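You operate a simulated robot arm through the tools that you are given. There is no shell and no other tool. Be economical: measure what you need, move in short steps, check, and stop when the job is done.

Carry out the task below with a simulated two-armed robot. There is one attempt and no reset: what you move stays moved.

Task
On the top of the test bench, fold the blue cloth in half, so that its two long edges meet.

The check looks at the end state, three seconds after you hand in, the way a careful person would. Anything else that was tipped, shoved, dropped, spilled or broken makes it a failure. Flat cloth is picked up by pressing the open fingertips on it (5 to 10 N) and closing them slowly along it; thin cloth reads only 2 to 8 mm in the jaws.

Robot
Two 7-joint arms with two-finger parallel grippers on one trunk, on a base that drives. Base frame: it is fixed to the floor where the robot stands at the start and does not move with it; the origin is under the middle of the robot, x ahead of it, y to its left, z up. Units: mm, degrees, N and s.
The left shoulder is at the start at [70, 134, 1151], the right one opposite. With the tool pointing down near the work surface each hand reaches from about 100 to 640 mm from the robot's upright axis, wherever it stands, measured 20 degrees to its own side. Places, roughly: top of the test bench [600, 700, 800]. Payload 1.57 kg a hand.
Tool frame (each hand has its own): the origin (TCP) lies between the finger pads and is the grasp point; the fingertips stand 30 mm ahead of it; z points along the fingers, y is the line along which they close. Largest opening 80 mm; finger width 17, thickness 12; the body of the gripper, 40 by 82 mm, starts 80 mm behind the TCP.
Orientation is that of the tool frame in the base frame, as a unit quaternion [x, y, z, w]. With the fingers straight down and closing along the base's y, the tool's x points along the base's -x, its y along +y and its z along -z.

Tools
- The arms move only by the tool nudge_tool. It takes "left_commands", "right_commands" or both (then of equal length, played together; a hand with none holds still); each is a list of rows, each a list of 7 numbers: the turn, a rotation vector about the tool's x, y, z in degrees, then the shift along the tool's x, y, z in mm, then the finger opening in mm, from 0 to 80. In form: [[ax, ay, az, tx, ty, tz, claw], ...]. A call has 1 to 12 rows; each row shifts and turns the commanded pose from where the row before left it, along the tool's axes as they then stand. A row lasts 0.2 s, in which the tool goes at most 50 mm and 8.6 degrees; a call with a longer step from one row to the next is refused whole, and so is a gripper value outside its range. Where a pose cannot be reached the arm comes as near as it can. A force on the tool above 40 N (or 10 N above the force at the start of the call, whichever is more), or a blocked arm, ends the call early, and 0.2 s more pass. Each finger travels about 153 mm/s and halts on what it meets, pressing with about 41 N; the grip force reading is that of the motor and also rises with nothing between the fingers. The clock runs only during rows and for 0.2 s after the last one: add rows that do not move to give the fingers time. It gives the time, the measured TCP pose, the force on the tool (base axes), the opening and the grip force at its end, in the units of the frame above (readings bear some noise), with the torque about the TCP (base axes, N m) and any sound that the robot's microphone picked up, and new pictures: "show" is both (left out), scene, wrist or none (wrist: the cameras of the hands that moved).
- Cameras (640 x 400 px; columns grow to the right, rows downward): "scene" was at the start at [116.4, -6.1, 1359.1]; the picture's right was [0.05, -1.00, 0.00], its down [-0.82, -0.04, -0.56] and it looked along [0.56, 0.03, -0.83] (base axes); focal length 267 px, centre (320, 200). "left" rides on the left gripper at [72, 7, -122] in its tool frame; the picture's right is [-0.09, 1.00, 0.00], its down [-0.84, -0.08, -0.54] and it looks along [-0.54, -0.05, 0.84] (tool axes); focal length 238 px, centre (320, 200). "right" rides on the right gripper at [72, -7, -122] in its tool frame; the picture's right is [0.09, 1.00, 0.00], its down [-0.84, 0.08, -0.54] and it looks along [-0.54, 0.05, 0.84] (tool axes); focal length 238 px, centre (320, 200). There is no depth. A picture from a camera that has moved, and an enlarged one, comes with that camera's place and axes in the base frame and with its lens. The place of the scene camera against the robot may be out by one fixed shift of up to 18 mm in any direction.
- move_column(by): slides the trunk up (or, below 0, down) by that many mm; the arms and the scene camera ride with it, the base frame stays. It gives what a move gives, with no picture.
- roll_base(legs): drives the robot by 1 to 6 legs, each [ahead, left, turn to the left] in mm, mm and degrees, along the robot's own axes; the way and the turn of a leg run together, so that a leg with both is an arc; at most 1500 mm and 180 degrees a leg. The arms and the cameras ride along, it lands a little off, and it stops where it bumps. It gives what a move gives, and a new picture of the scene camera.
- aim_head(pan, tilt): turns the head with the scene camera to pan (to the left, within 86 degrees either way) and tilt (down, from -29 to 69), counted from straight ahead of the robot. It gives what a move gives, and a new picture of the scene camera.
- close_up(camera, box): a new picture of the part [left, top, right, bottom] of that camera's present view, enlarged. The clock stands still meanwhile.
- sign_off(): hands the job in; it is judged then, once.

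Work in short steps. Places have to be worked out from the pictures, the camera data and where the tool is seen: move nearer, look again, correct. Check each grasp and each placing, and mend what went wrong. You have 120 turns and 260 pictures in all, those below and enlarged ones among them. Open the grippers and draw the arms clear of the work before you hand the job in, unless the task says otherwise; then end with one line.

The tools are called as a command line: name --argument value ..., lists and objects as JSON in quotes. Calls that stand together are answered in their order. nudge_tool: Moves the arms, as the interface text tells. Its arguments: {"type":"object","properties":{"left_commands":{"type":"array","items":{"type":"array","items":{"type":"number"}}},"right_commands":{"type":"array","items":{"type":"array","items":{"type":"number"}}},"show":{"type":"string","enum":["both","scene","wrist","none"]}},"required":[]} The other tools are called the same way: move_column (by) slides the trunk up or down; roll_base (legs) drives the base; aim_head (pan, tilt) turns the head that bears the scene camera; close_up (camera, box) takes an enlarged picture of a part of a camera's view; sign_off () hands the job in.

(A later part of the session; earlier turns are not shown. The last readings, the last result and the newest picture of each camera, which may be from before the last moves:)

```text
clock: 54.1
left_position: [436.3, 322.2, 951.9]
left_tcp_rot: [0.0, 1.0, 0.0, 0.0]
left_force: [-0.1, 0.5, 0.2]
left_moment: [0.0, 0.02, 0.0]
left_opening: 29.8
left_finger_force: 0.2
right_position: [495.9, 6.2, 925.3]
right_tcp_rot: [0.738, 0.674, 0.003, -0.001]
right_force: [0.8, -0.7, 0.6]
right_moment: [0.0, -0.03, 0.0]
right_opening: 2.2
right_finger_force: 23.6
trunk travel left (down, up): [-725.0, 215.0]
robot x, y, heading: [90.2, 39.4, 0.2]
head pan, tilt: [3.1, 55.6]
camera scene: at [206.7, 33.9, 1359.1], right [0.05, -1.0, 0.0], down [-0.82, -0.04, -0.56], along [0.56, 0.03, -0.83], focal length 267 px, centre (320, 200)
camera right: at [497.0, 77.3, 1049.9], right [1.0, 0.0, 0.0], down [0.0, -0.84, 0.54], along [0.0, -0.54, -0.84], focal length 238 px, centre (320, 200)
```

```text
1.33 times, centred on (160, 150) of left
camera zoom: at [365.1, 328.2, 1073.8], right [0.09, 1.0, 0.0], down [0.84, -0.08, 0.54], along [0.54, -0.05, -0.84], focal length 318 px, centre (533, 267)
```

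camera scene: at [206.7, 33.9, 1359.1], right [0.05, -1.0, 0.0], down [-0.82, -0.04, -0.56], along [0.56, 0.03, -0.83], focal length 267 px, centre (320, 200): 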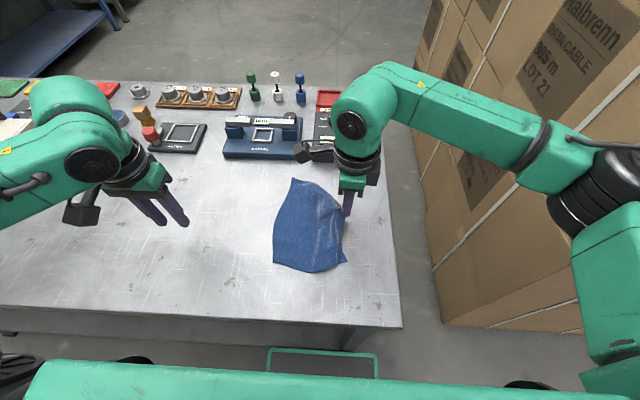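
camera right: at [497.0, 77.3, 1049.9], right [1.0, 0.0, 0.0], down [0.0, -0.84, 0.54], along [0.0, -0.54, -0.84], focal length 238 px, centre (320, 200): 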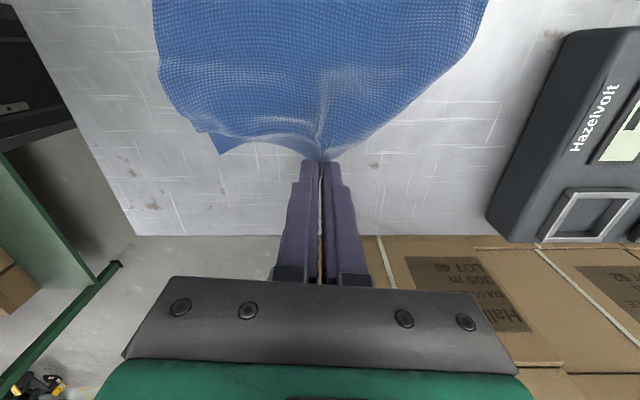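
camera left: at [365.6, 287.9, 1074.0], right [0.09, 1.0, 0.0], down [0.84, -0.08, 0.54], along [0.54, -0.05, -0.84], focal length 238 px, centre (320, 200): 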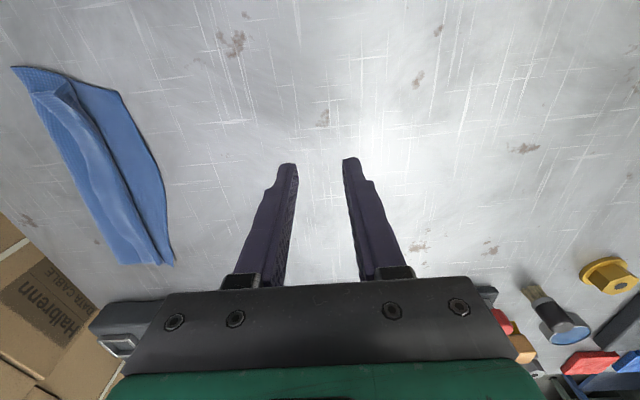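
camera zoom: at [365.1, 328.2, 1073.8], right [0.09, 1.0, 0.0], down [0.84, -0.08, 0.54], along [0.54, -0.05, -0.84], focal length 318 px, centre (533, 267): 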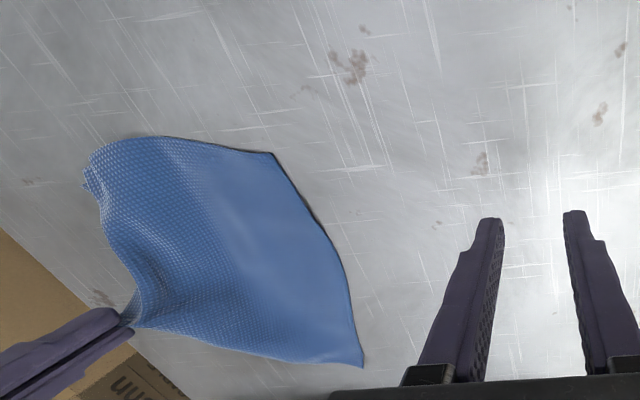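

It opens nicely. Lowering the rest of the way while drawing slightly right, then releasing.

nudge_tool --right_commands '[[0, 0, 0, -5, 0, 10, 0], [0, 0, 0, -5, 0, 10, 0], [0, 0, 0, -4, 0, 10, 0], [0, 0, 0, -2, 0, 8, 0], [0, 0, 0, 0, 0, 0, 0], [0, 0, 0, 0, 0, 0, 6], [0, 0, 0, 0, 0, 0, 12], [0, 0, 0, 0, 0, 0, 20], [0, 0, 0, 0, 0, -10, 20], [0, 0, 0, -10, 0, -20, 20], [0, 0, 0, -30, 0, -25, 20], [0, 0, 0, 0, 0, 0, 20]]'

close_up --camera "scene" --box '[230, 150, 390, 300]'

```text
clock: 56.8
left_position: [437.5, 322.1, 952.7]
left_tcp_rot: [0.0, 1.0, -0.001, -0.001]
left_force: [-0.9, -0.3, 0.4]
left_moment: [0.0, 0.01, 0.01]
left_opening: 29.9
left_finger_force: 0.1
right_position: [491.8, -47.9, 941.4]
right_tcp_rot: [0.738, 0.674, 0.004, -0.001]
right_force: [0.1, -0.2, 0.6]
right_moment: [-0.02, 0.01, -0.01]
right_opening: 20.0
right_finger_force: 0.0
trunk travel left (down, up): [-725.0, 215.0]
robot x, y, heading: [88.8, 41.1, -0.1]
head pan, tilt: [3.1, 55.6]
camera scene: at [207.1, 34.3, 1359.1], right [0.05, -1.0, 0.0], down [-0.82, -0.04, -0.56], along [0.56, 0.03, -0.83], focal length 267 px, centre (320, 200)
camera right: at [492.5, 22.8, 1066.2], right [1.0, 0.0, 0.0], down [0.0, -0.84, 0.54], along [0.0, -0.54, -0.84], focal length 238 px, centre (320, 200)
```

scene: 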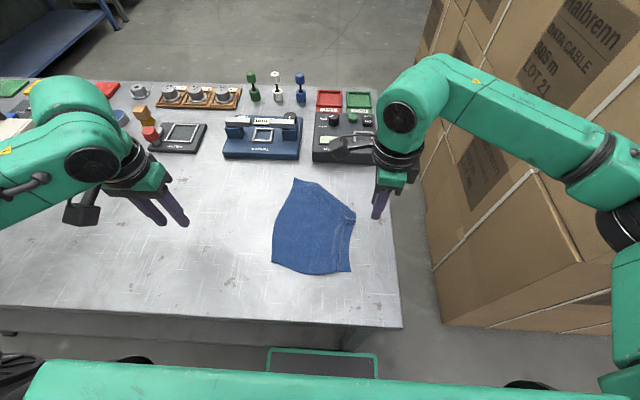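
right: 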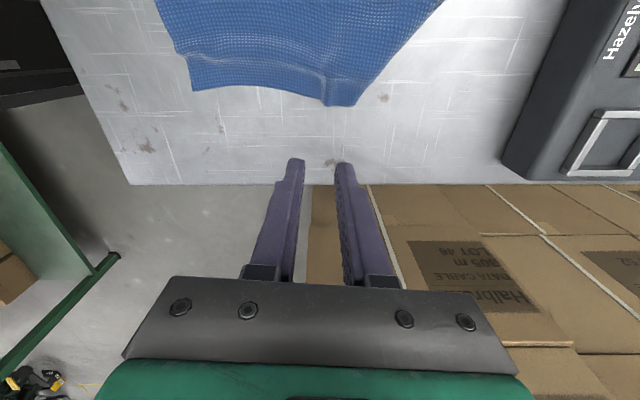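

```text
2.67 times, centred on (310, 225) of scene
camera zoom: at [207.1, 34.3, 1359.1], right [0.05, -1.0, 0.0], down [-0.82, -0.04, -0.56], along [0.56, 0.03, -0.83], focal length 711 px, centre (347, 133)
```

zoom: 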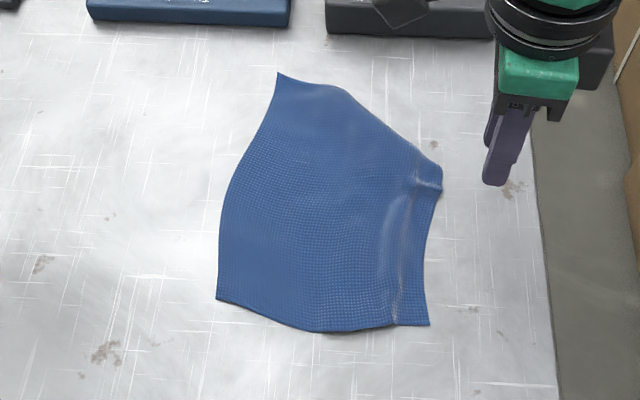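

The near part is open again, but the far-right corner is tucked underneath along a diagonal from about (605,71) to (528,−17). I'll bring the right hand over that diagonal crease and turn it to close across it.

nudge_tool --right_commands '[[0, 0, 0, 21, 15, 0, 26], [0, 0, 0, 21, 15, 0, 26], [0, 0, 0, 21, 15, 0, 26], [0, 0, 0, 22, 15, 0, 26], [0, 0, 8.5, 0, 0, 0, 26], [0, 0, 8.5, 0, 0, 0, 26], [0, 0, 8.5, 0, 0, 0, 26], [0, 0, 8.5, 0, 0, 0, 26], [0, 0, 0, 0, 0, 0, 26]]'

```text
clock: 58.8
left_position: [437.9, 321.4, 951.8]
left_tcp_rot: [0.0, 1.0, 0.0, 0.0]
left_force: [0.4, 0.2, -0.1]
left_moment: [-0.01, -0.05, 0.02]
left_opening: 29.7
left_finger_force: 0.1
right_position: [558.0, 29.8, 942.8]
right_tcp_rot: [0.904, 0.428, 0.003, -0.003]
right_force: [0.5, 0.3, 1.1]
right_moment: [0.01, -0.01, -0.01]
right_opening: 25.9
right_finger_force: 0.0
trunk travel left (down, up): [-725.0, 215.0]
robot x, y, heading: [90.4, 39.2, -0.1]
head pan, tilt: [3.1, 55.6]
camera scene: at [206.7, 33.5, 1359.1], right [0.05, -1.0, 0.0], down [-0.82, -0.04, -0.56], along [0.56, 0.03, -0.83], focal length 267 px, centre (320, 200)
camera right: at [599.8, 88.2, 1066.9], right [0.83, -0.56, 0.0], down [-0.47, -0.7, 0.53], along [-0.3, -0.44, -0.84], focal length 238 px, centre (320, 200)
```

scene: 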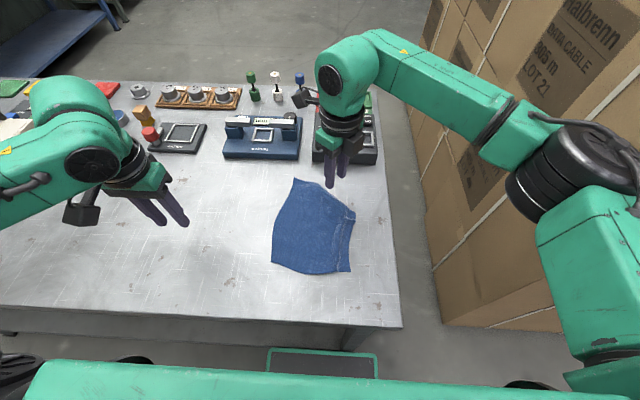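
right: 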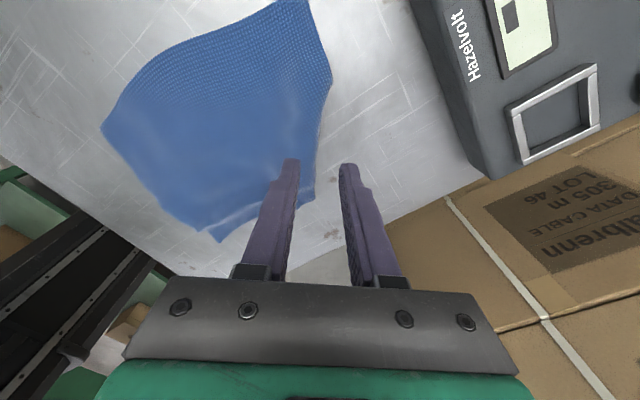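

The crease lines up between the fingers. Lowering so that the inner finger rests on cloth and the outer just beyond the crease.

nudge_tool --right_commands '[[0, 0, 0, -4, -5, 15, 26], [0, 0, 0, 0, 0, 15, 26], [0, 0, 0, 0, 0, 15, 26], [0, 0, 0, 0, 0, 10, 26], [0, 0, 0, 0, 0, 0, 26]]' --show "none"

close_up --camera "right" --box '[200, 60, 440, 220]'

```text
clock: 60.0
left_position: [435.8, 321.1, 951.9]
left_tcp_rot: [0.0, 1.0, 0.0, 0.0]
left_force: [0.8, -0.3, -0.5]
left_moment: [0.01, 0.02, 0.04]
left_opening: 29.8
left_finger_force: 0.1
right_position: [553.1, 30.2, 888.9]
right_tcp_rot: [0.904, 0.428, 0.003, -0.003]
right_force: [0.3, -0.1, 0.4]
right_moment: [0.0, 0.0, 0.01]
right_opening: 25.8
right_finger_force: 0.1
trunk travel left (down, up): [-725.0, 215.0]
robot x, y, heading: [88.8, 36.1, 0.0]
head pan, tilt: [3.1, 55.6]
```

```text
2.50 times, centred on (320, 140) of right
camera zoom: at [593.4, 88.5, 1011.7], right [0.83, -0.56, 0.0], down [-0.47, -0.7, 0.54], along [-0.3, -0.44, -0.84], focal length 596 px, centre (320, 350)
```

zoom: 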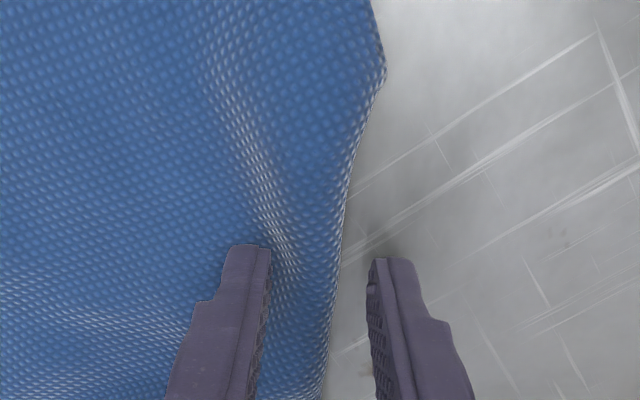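

Placement is good. Down to contact.

nudge_tool --right_commands '[[0, 0, 0, 0, 0, 2, 26], [0, 0, 0, 0, 0, 2, 26], [0, 0, 0, 0, 0, 1.5, 26], [0, 0, 0, 0, 0, 0, 26]]' --show "none"

```text
clock: 61.0
left_position: [436.4, 320.9, 952.4]
left_tcp_rot: [0.001, 1.0, -0.001, 0.0]
left_force: [0.1, -0.3, -0.7]
left_moment: [0.02, 0.04, -0.01]
left_opening: 30.1
left_finger_force: 0.0
right_position: [552.0, 31.6, 882.7]
right_tcp_rot: [0.903, 0.429, 0.005, -0.002]
right_force: [-0.6, -0.4, 0.4]
right_moment: [-0.01, 0.0, -0.01]
right_opening: 26.0
right_finger_force: 0.0
trunk travel left (down, up): [-725.0, 215.0]
robot x, y, heading: [92.6, 37.4, 0.0]
head pan, tilt: [3.1, 55.6]
```

nudge_tool --right_commands '[[0, 0, 0, 0, 0, 1, 26], [0, 0, 0, 0, 0, 0.7, 26], [0, 0, 0, 0, 0, 0, 26]]' --show "none"

```text
clock: 61.8
left_position: [435.7, 320.0, 951.5]
left_tcp_rot: [0.0, 1.0, 0.0, 0.0]
left_force: [-0.3, 0.2, 1.1]
left_moment: [0.0, -0.01, 0.03]
left_opening: 30.1
left_finger_force: 0.1
right_position: [552.6, 30.6, 881.5]
right_tcp_rot: [0.904, 0.428, 0.004, -0.002]
right_force: [0.3, -0.3, 5.4]
right_moment: [0.06, 0.06, 0.04]
right_opening: 25.3
right_finger_force: 0.0
trunk travel left (down, up): [-725.0, 215.0]
robot x, y, heading: [88.3, 39.8, 0.0]
head pan, tilt: [3.1, 55.6]
```

5 N contact. Closing slowly and lifting 15 mm.

nudge_tool --right_commands '[[0, 0, 0, 0, 0, 0, 23], [0, 0, 0, 0, 0, 0, 20], [0, 0, 0, 0, 0, 0, 17], [0, 0, 0, 0, 0, 0, 14], [0, 0, 0, 0, 0, 0, 11], [0, 0, 0, 0, 0, 0, 8], [0, 0, 0, 0, 0, 0, 5], [0, 0, 0, 0, 0, 0, 2], [0, 0, 0, 0, 0, 0, 0], [0, 0, 0, 0, 0, -8, 0], [0, 0, 0, 0, 0, -8, 0], [0, 0, 0, 0, 0, 0, 0]]' --show "none"

close_up --camera "right" --box '[140, 20, 460, 220]'

```text
clock: 64.3
left_position: [437.8, 322.7, 951.6]
left_tcp_rot: [0.0, 1.0, 0.0, 0.0]
left_force: [0.8, 0.9, -0.2]
left_moment: [-0.05, 0.04, -0.01]
left_opening: 30.1
left_finger_force: 0.1
right_position: [551.9, 30.7, 896.8]
right_tcp_rot: [0.904, 0.428, 0.004, -0.003]
right_force: [0.6, 0.3, -0.3]
right_moment: [-0.03, -0.01, -0.04]
right_opening: 2.0
right_finger_force: 23.9
trunk travel left (down, up): [-725.0, 215.0]
robot x, y, heading: [90.5, 41.0, -0.2]
head pan, tilt: [3.1, 55.6]
```

```text
2.00 times, centred on (300, 120) of right
camera zoom: at [593.5, 88.7, 1020.7], right [0.83, -0.56, 0.0], down [-0.47, -0.7, 0.53], along [-0.3, -0.44, -0.84], focal length 477 px, centre (360, 360)
```

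zoom: 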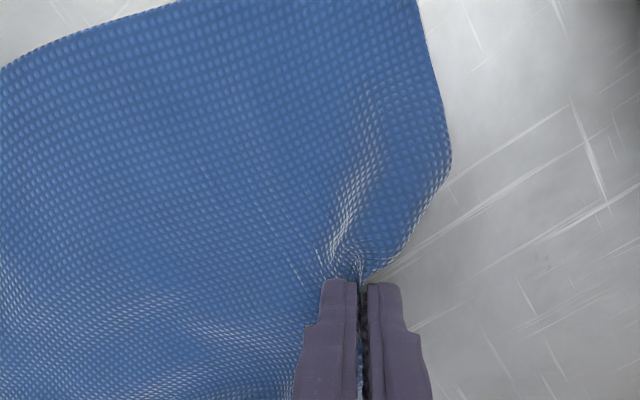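

The crease is pinched. Lifting 50 mm more so the tucked corner can hang free.

nudge_tool --right_commands '[[0, 0, 0, 0, 0, -10, 0], [0, 0, 0, 0, 2, -12, 0], [0, 0, 0, 0, 3, -14, 0], [0, 0, 0, 0, 3, -14, 0], [0, 0, 0, 0, 0, -10, 0], [0, 0, 0, 0, 0, 0, 0]]'

close_up --camera "scene" --box '[230, 140, 390, 300]'

close_up --camera "left" --box '[0, 0, 320, 300]'

```text
clock: 65.8
left_position: [436.7, 321.9, 952.6]
left_tcp_rot: [0.0, 1.0, 0.0, 0.0]
left_force: [-0.6, 0.6, -0.1]
left_moment: [0.03, 0.0, 0.03]
left_opening: 29.7
left_finger_force: 0.0
right_position: [559.2, 24.0, 957.1]
right_tcp_rot: [0.903, 0.429, 0.003, -0.003]
right_force: [0.3, 0.1, -0.8]
right_moment: [0.0, -0.01, 0.03]
right_opening: 2.1
right_finger_force: 23.6
trunk travel left (down, up): [-725.0, 215.0]
robot x, y, heading: [90.1, 39.1, -0.1]
head pan, tilt: [3.1, 55.6]
camera scene: at [206.7, 33.4, 1359.1], right [0.05, -1.0, 0.0], down [-0.82, -0.04, -0.56], along [0.56, 0.03, -0.83], focal length 267 px, centre (320, 200)
camera right: at [599.6, 82.4, 1081.0], right [0.83, -0.56, 0.0], down [-0.47, -0.7, 0.54], along [-0.3, -0.44, -0.84], focal length 238 px, centre (320, 200)
```

scene: 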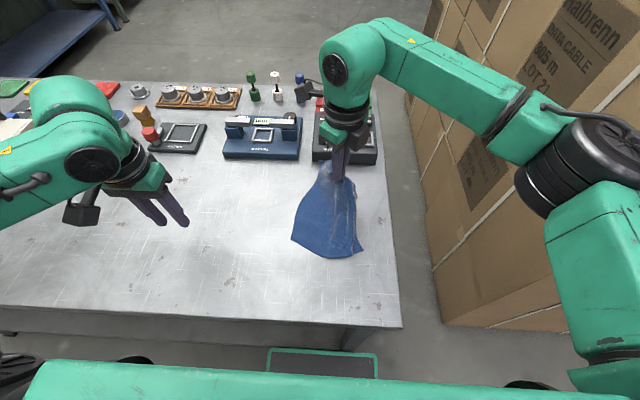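
right: 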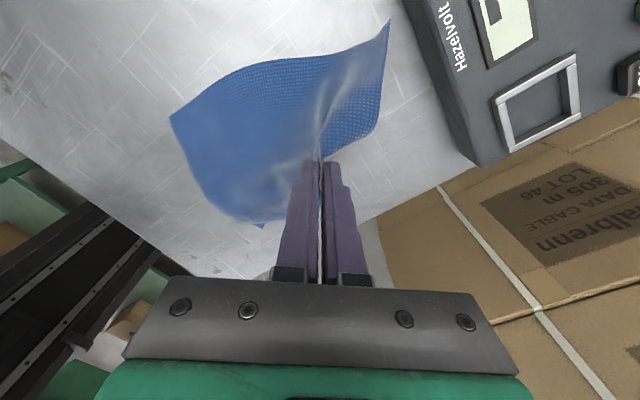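

```text
2.50 times, centred on (310, 220) of scene
camera zoom: at [206.7, 33.4, 1359.1], right [0.05, -1.0, 0.0], down [-0.82, -0.04, -0.56], along [0.56, 0.03, -0.83], focal length 666 px, centre (345, 150)
```

zoom: 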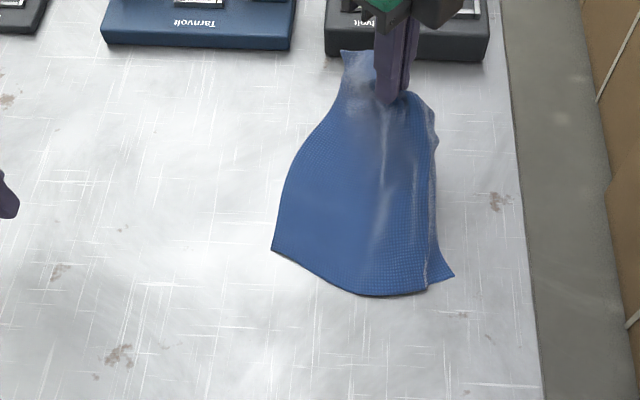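

```text
1.33 times, centred on (160, 150) of left
camera zoom: at [365.1, 327.8, 1073.8], right [0.09, 1.0, 0.0], down [0.84, -0.08, 0.54], along [0.54, -0.05, -0.84], focal length 318 px, centre (533, 267)
```

zoom: 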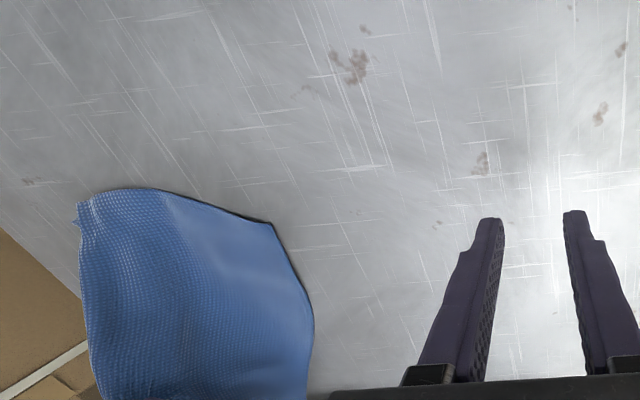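

The corner now hangs free on the outer side. I'll lower while moving inward (left/near), so the corner trails outward as it lands.

nudge_tool --right_commands '[[0, 0, 0, 0, 0, 8, 0], [0, 0, 0, 0, -4, 9, 0], [0, 0, 0, 0, -7, 10, 0], [0, 0, 0, 0, -8, 10, 0], [0, 0, 0, 0, -9, 10, 0], [0, 0, 0, 0, -9, 9, 0], [0, 0, 0, 0, -8, 7, 0], [0, 0, 0, 0, -4, 4, 0], [0, 0, 0, 0, 0, 0, 0]]'

close_up --camera "scene" --box '[230, 140, 390, 300]'

```text
clock: 67.8
left_position: [437.4, 320.6, 951.7]
left_tcp_rot: [-0.001, 1.0, -0.001, 0.001]
left_force: [-0.1, 0.2, -0.3]
left_moment: [-0.05, 0.01, -0.01]
left_opening: 29.9
left_finger_force: 0.1
right_position: [521.3, 56.3, 889.8]
right_tcp_rot: [0.904, 0.428, 0.004, -0.003]
right_force: [-0.7, -0.6, -0.3]
right_moment: [-0.03, -0.02, -0.04]
right_opening: 2.2
right_finger_force: 24.6
trunk travel left (down, up): [-725.0, 215.0]
robot x, y, heading: [92.7, 35.6, -0.1]
head pan, tilt: [3.1, 55.6]
camera scene: at [206.7, 33.3, 1359.1], right [0.05, -1.0, 0.0], down [-0.82, -0.04, -0.56], along [0.56, 0.03, -0.83], focal length 267 px, centre (320, 200)
camera right: at [561.9, 114.4, 1013.8], right [0.83, -0.56, 0.0], down [-0.47, -0.7, 0.53], along [-0.3, -0.44, -0.84], focal length 238 px, centre (320, 200)
```

scene: 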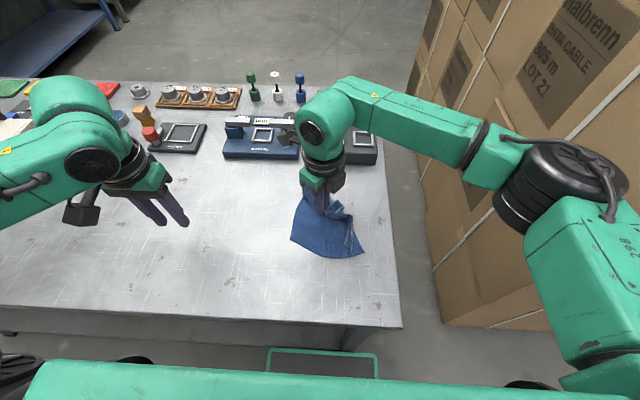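
right: 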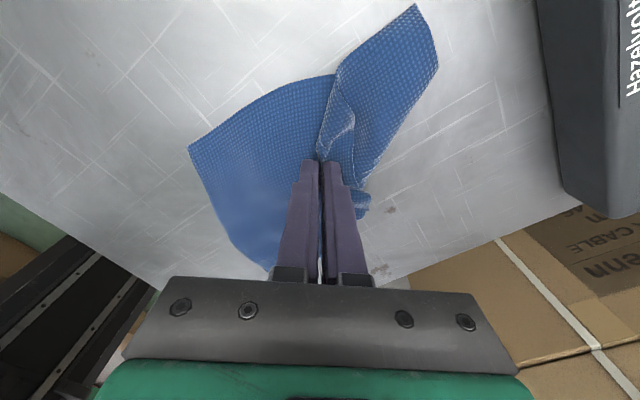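

```text
2.50 times, centred on (310, 220) of scene
camera zoom: at [206.7, 33.3, 1359.1], right [0.05, -1.0, 0.0], down [-0.82, -0.04, -0.56], along [0.56, 0.03, -0.83], focal length 666 px, centre (345, 150)
```

zoom: 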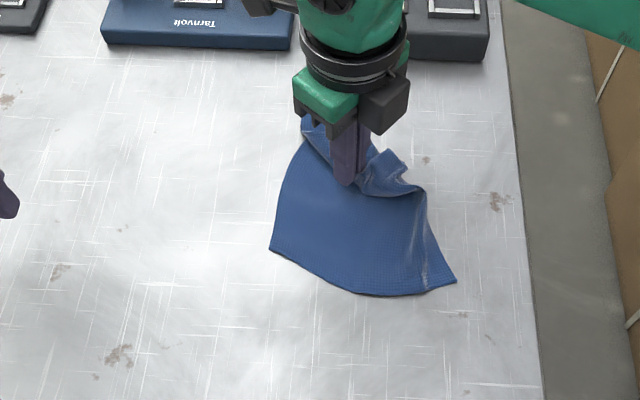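

The corner is now out on the far/right side. Releasing and rising to look.

nudge_tool --right_commands '[[0, 0, 0, 0, 0, 0, 6], [0, 0, 0, 0, 0, 0, 14], [0, 0, 0, 0, 0, 0, 24], [0, 0, 0, 0, 0, -10, 24], [0, 0, 0, 0, 0, -20, 24], [0, 0, 0, 0, 20, -30, 24], [0, 0, 0, -20, 40, -20, 24], [0, 0, 0, -30, 35, 0, 24], [0, 0, 0, 0, 0, 0, 24]]' --show "wrist"

close_up --camera "scene" --box '[230, 140, 390, 300]'

```text
clock: 69.8
left_position: [437.1, 322.1, 951.2]
left_tcp_rot: [0.0, 1.0, -0.002, -0.001]
left_force: [-0.6, 0.2, 0.0]
left_moment: [-0.02, 0.02, -0.02]
left_opening: 30.1
left_finger_force: 0.1
right_position: [563.6, -42.2, 970.8]
right_tcp_rot: [0.903, 0.429, 0.004, -0.002]
right_force: [0.7, 0.5, -0.1]
right_moment: [-0.06, 0.01, 0.03]
right_opening: 24.1
right_finger_force: 0.1
trunk travel left (down, up): [-725.0, 215.0]
robot x, y, heading: [93.5, 39.3, -0.1]
head pan, tilt: [3.1, 55.6]
camera right: at [604.1, 16.8, 1093.4], right [0.83, -0.56, 0.0], down [-0.47, -0.7, 0.54], along [-0.3, -0.44, -0.84], focal length 238 px, centre (320, 200)
```

right: 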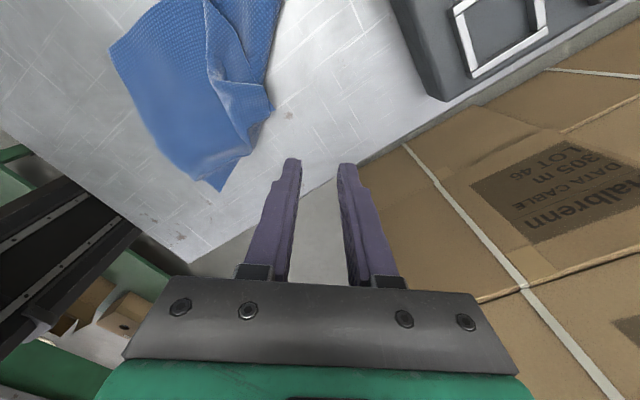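

```text
2.50 times, centred on (310, 220) of scene
camera zoom: at [206.8, 34.8, 1359.1], right [0.05, -1.0, 0.0], down [-0.82, -0.04, -0.56], along [0.56, 0.03, -0.83], focal length 666 px, centre (345, 150)
```

zoom: 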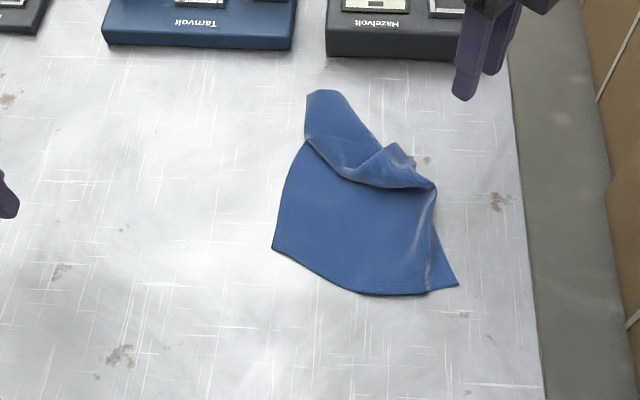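

The corner came out, but a pleat (Z-fold) remains across the cloth. Let me look at it closely.

close_up --camera "right" --box '[90, 0, 310, 200]'

close_up --camera "scene" --box '[285, 165, 350, 225]'

```text
2.00 times, centred on (200, 100) of right
camera zoom: at [604.1, 16.8, 1093.4], right [0.83, -0.56, 0.0], down [-0.47, -0.7, 0.54], along [-0.3, -0.44, -0.84], focal length 477 px, centre (560, 400)
```

zoom: 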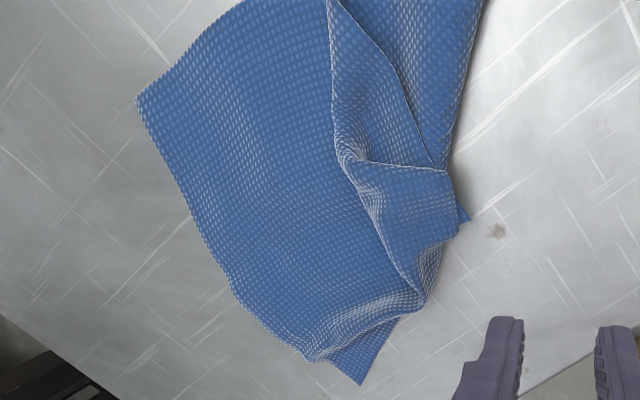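

```text
6.67 times, centred on (318, 195) of scene
camera zoom: at [206.8, 34.8, 1359.1], right [0.05, -1.0, 0.0], down [-0.82, -0.04, -0.56], along [0.56, 0.03, -0.83], focal length 1777 px, centre (337, 233)
```

zoom: 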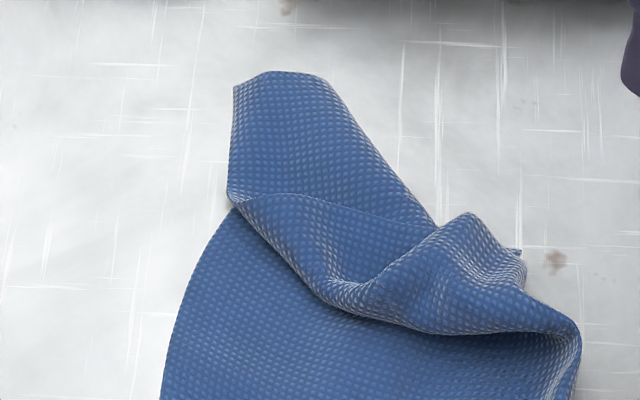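

I'll change approach: pick the cloth up by its left long edge with both hands and hang it so gravity straightens everything. Then I'll drape the lower half on the bench and bring the held edge down over the other edge, so it never needs flipping. First, turn the right wrist back.

nudge_tool --right_commands '[[0, 0, -8.5, 0, 0, 0, 30], [0, 0, -8.5, 0, 0, 0, 30], [0, 0, -8.5, 0, 0, 0, 30], [0, 0, -8.5, 0, 0, 0, 30], [0, 0, -8.5, 0, 0, 0, 30], [0, 0, -8.5, 0, 0, 0, 30], [0, 0, -8.5, 0, 0, 0, 30], [0, 0, -8.5, 0, 0, 0, 30], [0, 0, -8.5, 0, 0, 0, 30], [0, 0, -8.5, 0, 0, 0, 30], [0, 0, -8.5, 0, 0, 0, 30], [0, 0, -8.5, 0, 0, 0, 30]]' --show "none"

nudge_tool --right_commands '[[0, 0, -8.5, 0, 0, 0, 30], [0, 0, -8.5, 0, 0, 0, 30], [0, 0, -8.5, 0, 0, 0, 30], [0, 0, -2, 0, 0, 0, 30], [0, 0, 0, -10, 25, 0, 30], [0, 0, 0, -10, 35, 0, 30], [0, 0, 0, -10, 35, 5, 30], [0, 0, 0, 0, 20, 15, 30], [0, 0, 0, 0, 0, 15, 30], [0, 0, 0, 0, 0, 0, 30]]'

```text
clock: 72.3
left_position: [435.8, 321.5, 951.7]
left_tcp_rot: [-0.001, 1.0, 0.0, 0.0]
left_force: [-0.4, -0.6, -0.1]
left_moment: [0.0, 0.03, 0.01]
left_opening: 29.9
left_finger_force: 0.1
right_position: [563.0, -44.2, 970.1]
right_tcp_rot: [0.235, 0.972, 0.003, 0.001]
right_force: [0.4, 0.9, 0.3]
right_moment: [-0.02, 0.06, -0.03]
right_opening: 30.1
right_finger_force: 0.1
trunk travel left (down, up): [-725.0, 215.0]
robot x, y, heading: [93.3, 38.2, 0.2]
head pan, tilt: [3.1, 55.6]
```

```text
clock: 74.5
left_position: [436.0, 321.8, 951.3]
left_tcp_rot: [0.0, 1.0, 0.0, 0.0]
left_force: [0.3, -1.0, -0.6]
left_moment: [0.01, 0.02, 0.0]
left_opening: 30.1
left_finger_force: 0.1
right_position: [591.5, 72.4, 934.3]
right_tcp_rot: [-0.002, 1.0, 0.004, 0.003]
right_force: [-0.2, -0.2, -0.8]
right_moment: [0.0, -0.04, 0.01]
right_opening: 30.3
right_finger_force: 0.0
trunk travel left (down, up): [-725.0, 215.0]
robot x, y, heading: [92.6, 38.1, -0.0]
head pan, tilt: [3.1, 55.6]
camera scene: at [206.5, 33.6, 1359.1], right [0.05, -1.0, 0.0], down [-0.82, -0.04, -0.56], along [0.56, 0.03, -0.83], focal length 267 px, centre (320, 200)
camera right: at [520.5, 64.4, 1057.7], right [-0.1, 1.0, 0.01], down [0.83, 0.08, 0.55], along [0.54, 0.06, -0.84], focal length 238 px, centre (320, 200)
```

scene: 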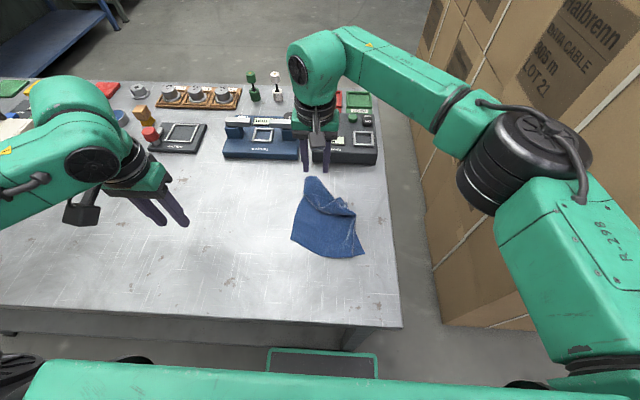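
right: 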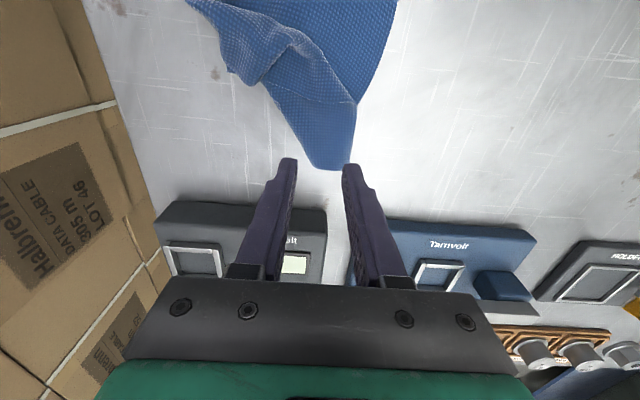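

close_up --camera "right" --box '[180, 0, 420, 190]'

```text
2.11 times, centred on (300, 95) of right
camera zoom: at [520.5, 64.4, 1057.7], right [-0.1, 1.0, 0.01], down [0.83, 0.08, 0.55], along [0.54, 0.06, -0.84], focal length 502 px, centre (362, 421)
```

zoom: 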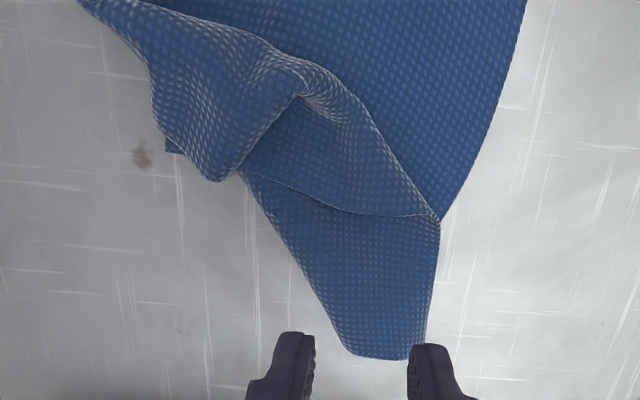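

It's a flattened bump in the middle; far-left corner is at about (611,103) and near-left at (456,120). I'll bring the left hand to the near-left corner and set the right hand over the far-left corner.

nudge_tool --left_commands '[[0, 0, 0, -6, -38, 2, 24], [0, 0, 0, -6, -38, 2, 24], [0, 0, 0, -6, -38, 5, 24], [0, 0, 0, -6, -38, 5, 24], [0, 0, 0, -6, -38, 8, 24], [0, 0, 0, -2, -35, 8, 24], [0, 0, 0, 0, 0, 0, 24]]' --right_commands '[[0, 0, 0, -3, 3, 8, 24], [0, 0, 0, -3, 3, 8, 24], [0, 0, 0, -3, 3, 8, 24], [0, 0, 0, 0, 0, 8, 24], [0, 0, 0, 0, 0, 8, 24], [0, 0, 0, 0, 0, 7, 24], [0, 0, 0, 0, 0, 0, 24]]' --show "wrist"

```text
clock: 76.2
left_position: [469.8, 97.7, 922.0]
left_tcp_rot: [-0.002, 1.0, 0.001, 0.0]
left_force: [-5.6, 18.4, -1.3]
left_moment: [-1.84, -0.67, 0.64]
left_opening: 24.1
left_finger_force: 0.1
right_position: [601.6, 80.7, 888.6]
right_tcp_rot: [-0.001, 1.0, 0.002, 0.004]
right_force: [5.7, -17.6, -0.5]
right_moment: [2.49, 0.93, 1.65]
right_opening: 24.0
right_finger_force: 0.0
trunk travel left (down, up): [-725.0, 215.0]
robot x, y, heading: [91.9, 37.9, -0.2]
head pan, tilt: [3.1, 55.6]
camera right: at [530.9, 72.2, 1011.0], right [-0.1, 1.0, 0.0], down [0.83, 0.08, 0.55], along [0.54, 0.06, -0.84], focal length 238 px, centre (320, 200)
camera left: at [396.8, 103.6, 1044.2], right [0.09, 1.0, 0.0], down [0.84, -0.08, 0.54], along [0.54, -0.05, -0.84], focal length 238 px, centre (320, 200)
```

right: 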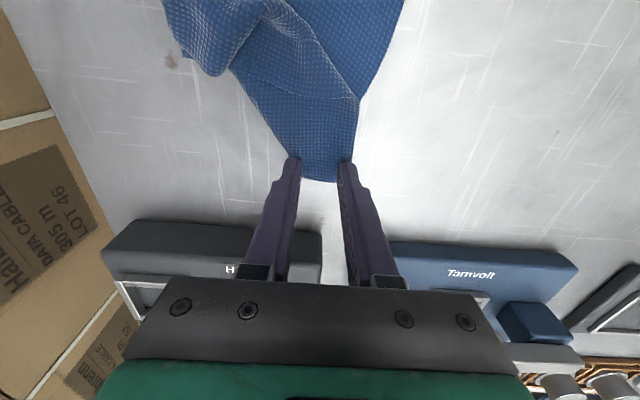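
left: 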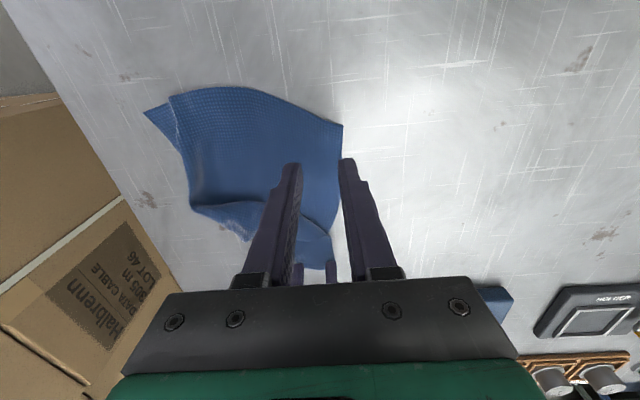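

The hands are touching each other (18 N). Backing the left hand away at once.

nudge_tool --left_commands '[[0, 0, 0, 8, 20, -5, 24], [0, 0, 0, 10, 30, -5, 24], [0, 0, 0, 10, 30, 0, 24], [0, 0, 0, 0, 0, 0, 24]]'

```text
clock: 77.2
left_position: [440.1, 175.4, 932.3]
left_tcp_rot: [0.001, 1.0, -0.001, 0.0]
left_force: [-0.9, 0.5, 0.7]
left_moment: [0.01, 0.03, 0.02]
left_opening: 24.2
left_finger_force: 0.0
right_position: [601.2, 80.9, 888.9]
right_tcp_rot: [-0.002, 1.0, 0.003, 0.002]
right_force: [0.2, 0.3, 0.3]
right_moment: [0.03, 0.0, -0.04]
right_opening: 24.2
right_finger_force: 0.1
trunk travel left (down, up): [-725.0, 215.0]
robot x, y, heading: [92.6, 40.1, -0.1]
head pan, tilt: [3.1, 55.6]
camera scene: at [207.2, 32.7, 1359.1], right [0.05, -1.0, 0.0], down [-0.82, -0.04, -0.56], along [0.56, 0.03, -0.83], focal length 267 px, centre (320, 200)
camera left: at [369.2, 182.6, 1053.9], right [0.09, 1.0, 0.0], down [0.84, -0.08, 0.54], along [0.54, -0.05, -0.84], focal length 238 px, centre (320, 200)
```

scene: 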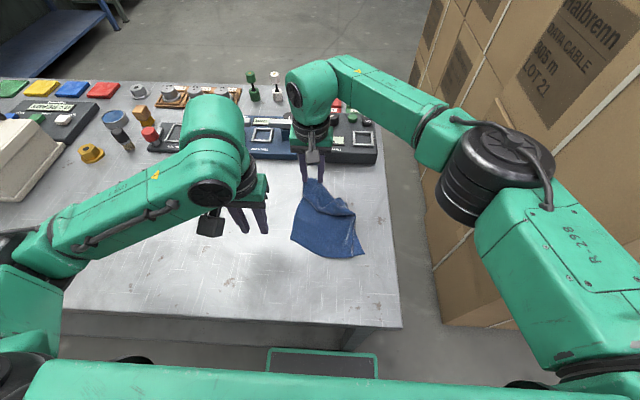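
left: 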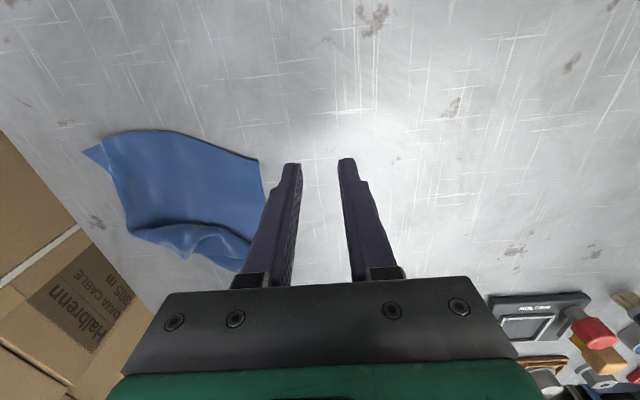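

Clear again. Now check the right fingertips over the far-left corner.

close_up --camera "right" --box '[250, 80, 390, 200]'

```text
3.33 times, centred on (320, 140) of right
camera zoom: at [530.6, 72.5, 1011.1], right [-0.1, 1.0, 0.01], down [0.83, 0.08, 0.55], along [0.54, 0.06, -0.84], focal length 794 px, centre (320, 400)
```

zoom: 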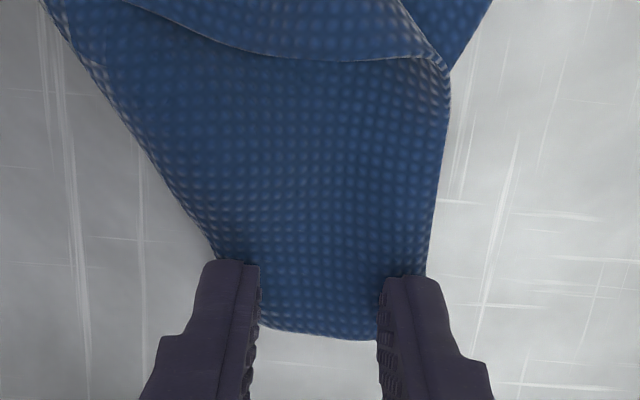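

Good placement; 6 mm further in from the end, then press and close.

nudge_tool --right_commands '[[0, 0, 0, 6, 0, 2, 24], [0, 0, 0, 0, 0, 2, 24], [0, 0, 0, 0, 0, 1.5, 24], [0, 0, 0, 0, 0, 0, 24]]' --show "none"

```text
clock: 78.2
left_position: [441.7, 176.5, 933.1]
left_tcp_rot: [0.0, 1.0, 0.0, -0.001]
left_force: [-0.4, 0.2, -0.2]
left_moment: [-0.01, 0.02, 0.01]
left_opening: 23.8
left_finger_force: 0.1
right_position: [595.8, 81.2, 882.9]
right_tcp_rot: [-0.002, 1.0, 0.004, 0.003]
right_force: [0.2, -0.6, -0.8]
right_moment: [-0.01, 0.0, 0.0]
right_opening: 24.0
right_finger_force: 0.0
trunk travel left (down, up): [-725.0, 215.0]
robot x, y, heading: [86.6, 40.4, -0.0]
head pan, tilt: [3.1, 55.6]
```

nudge_tool --right_commands '[[0, 0, 0, 0, 0, 1, 24], [0, 0, 0, 0, 0, 0.5, 24], [0, 0, 0, 0, 0, 0, 24]]' --show "none"

```text
clock: 79.0
left_position: [440.9, 176.2, 931.4]
left_tcp_rot: [-0.001, 1.0, 0.0, 0.0]
left_force: [-0.1, 0.2, -0.7]
left_moment: [0.03, -0.02, -0.03]
left_opening: 23.8
left_finger_force: 0.0
right_position: [594.5, 80.6, 881.7]
right_tcp_rot: [-0.001, 1.0, 0.003, 0.003]
right_force: [1.2, 1.1, 3.8]
right_moment: [-0.05, 0.03, -0.02]
right_opening: 23.6
right_finger_force: 0.0
trunk travel left (down, up): [-725.0, 215.0]
robot x, y, heading: [92.4, 38.1, -0.1]
head pan, tilt: [3.1, 55.6]
```

Contact at 4 N. A touch more, close slowly, and lift a little.

nudge_tool --right_commands '[[0, 0, 0, 0, 0, 0.5, 24], [0, 0, 0, 0, 0, 0, 21], [0, 0, 0, 0, 0, 0, 18], [0, 0, 0, 0, 0, 0, 15], [0, 0, 0, 0, 0, 0, 12], [0, 0, 0, 0, 0, 0, 9], [0, 0, 0, 0, 0, 0, 6], [0, 0, 0, 0, 0, 0, 3], [0, 0, 0, 0, 0, 0, 0], [0, 0, 0, 0, 0, -10, 0], [0, 0, 0, 0, 0, -10, 0], [0, 0, 0, 0, 0, 0, 0]]' --show "wrist"

```text
clock: 81.5
left_position: [440.0, 177.0, 931.6]
left_tcp_rot: [0.0, 1.0, 0.0, 0.0]
left_force: [0.4, -0.6, 0.6]
left_moment: [0.0, 0.02, -0.03]
left_opening: 24.0
left_finger_force: 0.1
right_position: [595.5, 81.3, 901.7]
right_tcp_rot: [-0.002, 1.0, 0.003, 0.001]
right_force: [-1.2, 0.3, -0.3]
right_moment: [-0.03, 0.0, 0.02]
right_opening: 0.1
right_finger_force: 21.5
trunk travel left (down, up): [-725.0, 215.0]
robot x, y, heading: [91.7, 39.0, -0.2]
head pan, tilt: [3.1, 55.6]
camera right: at [524.5, 73.1, 1023.6], right [-0.1, 1.0, 0.01], down [0.83, 0.08, 0.55], along [0.54, 0.06, -0.84], focal length 238 px, centre (320, 200)
```

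right: 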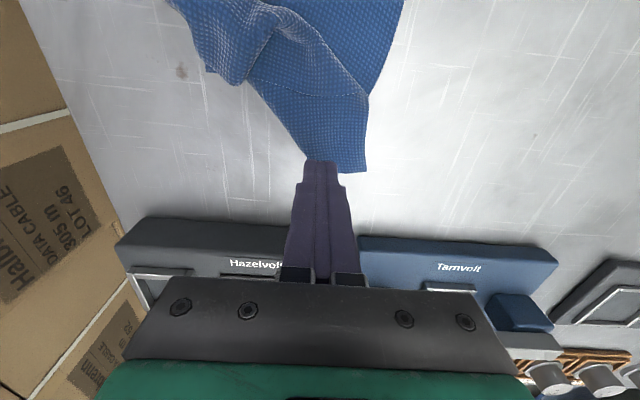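

Missed (0.1 mm). I'll reopen and retry deeper on the cloth with more pressure.

nudge_tool --right_commands '[[0, 0, 0, 7, 4, 0, 30], [0, 0, 0, 7, 4, 4, 30], [0, 0, 0, 0, 0, 8, 30], [0, 0, 0, 0, 0, 0, 30]]' --show "none"

close_up --camera "right" --box '[240, 60, 400, 200]'

```text
clock: 82.5
left_position: [441.0, 176.5, 931.9]
left_tcp_rot: [0.0, 1.0, 0.001, 0.0]
left_force: [0.2, 0.1, 0.5]
left_moment: [0.02, 0.02, -0.01]
left_opening: 24.0
left_finger_force: 0.0
right_position: [581.6, 89.8, 889.8]
right_tcp_rot: [-0.001, 1.0, 0.003, 0.003]
right_force: [-0.2, 0.6, -0.1]
right_moment: [0.02, 0.0, -0.01]
right_opening: 30.2
right_finger_force: 0.0
trunk travel left (down, up): [-725.0, 215.0]
robot x, y, heading: [88.3, 40.1, 0.0]
head pan, tilt: [3.1, 55.6]
```

```text
2.86 times, centred on (320, 130) of right
camera zoom: at [510.1, 81.1, 1011.7], right [-0.1, 1.0, 0.01], down [0.83, 0.08, 0.55], along [0.54, 0.06, -0.84], focal length 681 px, centre (320, 400)
```

zoom: 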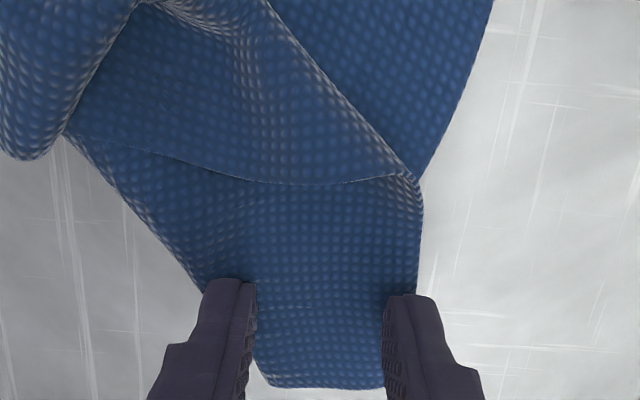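

Now I can read it: the far-right corner is lying on top, pointing at the left edge at about (549,107), already flipped over. So I can simply pinch that corner and carry it onto the far-left corner at (611,103). Moving over it.

nudge_tool --right_commands '[[0, 0, 0, 0, 0, -15, 24], [0, 0, 0, 20, -3, -5, 24], [0, 0, 0, 21, -3, 0, 24], [0, 0, 0, 0, 0, 8, 24], [0, 0, 0, 0, 0, 8, 22], [0, 0, 0, 0, 0, 0, 22]]' --show "wrist"

close_up --camera "right" --box '[220, 60, 420, 200]'

```text
clock: 84.0
left_position: [440.9, 176.8, 931.7]
left_tcp_rot: [0.0, 1.0, -0.001, 0.0]
left_force: [-0.3, 0.0, 0.3]
left_moment: [-0.01, 0.0, -0.01]
left_opening: 24.2
left_finger_force: 0.0
right_position: [540.2, 84.0, 890.2]
right_tcp_rot: [-0.001, 1.0, 0.003, 0.001]
right_force: [0.8, 0.3, 0.3]
right_moment: [0.0, -0.02, 0.01]
right_opening: 22.0
right_finger_force: 0.0
trunk travel left (down, up): [-725.0, 215.0]
robot x, y, heading: [92.6, 41.0, -0.1]
head pan, tilt: [3.1, 55.6]
camera right: at [469.3, 74.7, 1015.2], right [-0.1, 1.0, 0.01], down [0.83, 0.08, 0.55], along [0.54, 0.06, -0.84], focal length 238 px, centre (320, 200)
```

right: 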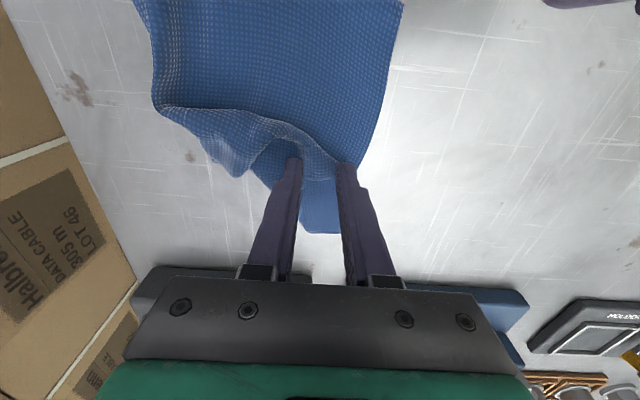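

```text
2.86 times, centred on (320, 130) of right
camera zoom: at [469.3, 74.7, 1015.2], right [-0.1, 1.0, 0.01], down [0.83, 0.08, 0.55], along [0.54, 0.06, -0.84], focal length 681 px, centre (320, 400)
```

zoom: 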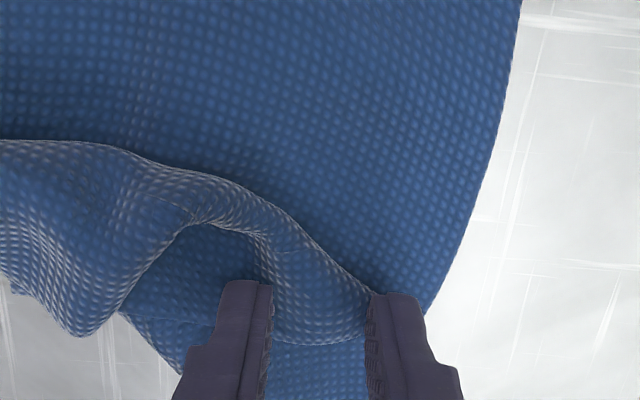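

The structure is still ambiguous here, so I'll use the sure way: grip the two clearly visible near corners (near-left ~(456,120), near-right ~(430,−35)), hang the cloth up so gravity opens it, and lay it flat again. Moving both hands above those corners.

nudge_tool --right_commands '[[0, 0, 0, 0, 0, -20, 24], [0, 0, 0, 10, -20, -20, 24], [0, 0, 0, 22, -22, 0, 24], [0, 0, 0, 22, -22, 0, 24], [0, 0, 0, 22, -22, 0, 24], [0, 0, 0, 22, -12, 0, 24], [0, 0, 0, 0, 0, 0, 24], [0, 0, 0, 0, 0, 0, 24], [0, 0, 0, 0, 0, 0, 24]]' --left_commands '[[0, 0, 0, 0, 0, 0, 24], [0, 0, 0, 0, 0, 0, 24], [0, 0, 0, 0, 0, 0, 24], [0, 0, 0, 0, 0, 0, 24], [0, 0, 0, -7, -20, 0, 24], [0, 0, 0, -7, -20, 0, 24], [0, 0, 0, -7, -20, 0, 24], [0, 0, 0, -6, -18, 0, 24], [0, 0, 0, 0, 0, 0, 24]]'

```text
clock: 86.0
left_position: [468.1, 99.2, 931.6]
left_tcp_rot: [-0.001, 1.0, 0.0, 0.0]
left_force: [-0.1, 0.3, 1.0]
left_moment: [0.0, 0.0, 0.02]
left_opening: 23.9
left_finger_force: 0.0
right_position: [441.6, -15.3, 931.8]
right_tcp_rot: [-0.002, 1.0, 0.004, 0.002]
right_force: [0.9, -0.3, -0.1]
right_moment: [0.0, -0.01, -0.01]
right_opening: 24.1
right_finger_force: 0.1
trunk travel left (down, up): [-725.0, 215.0]
robot x, y, heading: [90.2, 37.0, -0.3]
head pan, tilt: [3.1, 55.6]
camera scene: at [206.3, 33.9, 1359.2], right [0.05, -1.0, 0.0], down [-0.82, -0.04, -0.56], along [0.56, 0.03, -0.83], focal length 267 px, centre (320, 200)
camera right: at [371.0, -23.2, 1054.5], right [-0.1, 1.0, 0.01], down [0.83, 0.08, 0.55], along [0.54, 0.06, -0.84], focal length 238 px, centre (320, 200)
camera left: at [395.4, 104.7, 1053.4], right [0.09, 1.0, 0.0], down [0.84, -0.08, 0.54], along [0.54, -0.05, -0.84], focal length 238 px, centre (320, 200)
```

scene: 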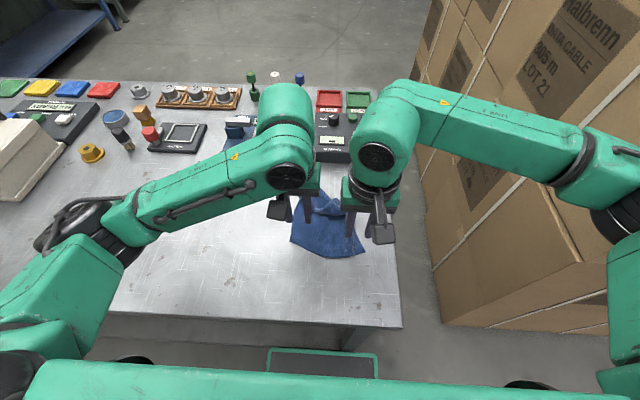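
right: 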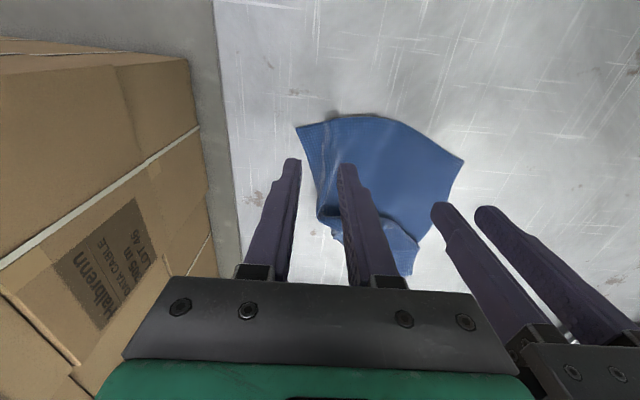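
left: 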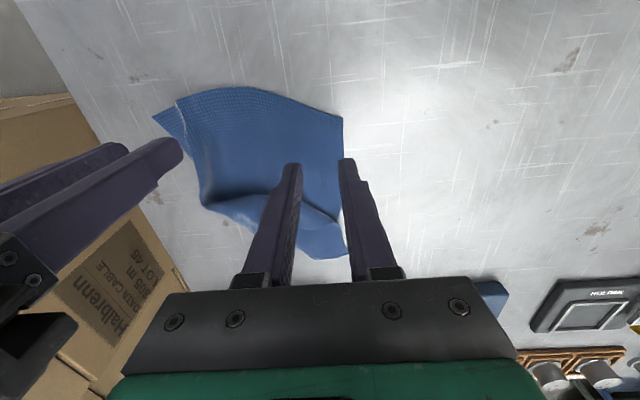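

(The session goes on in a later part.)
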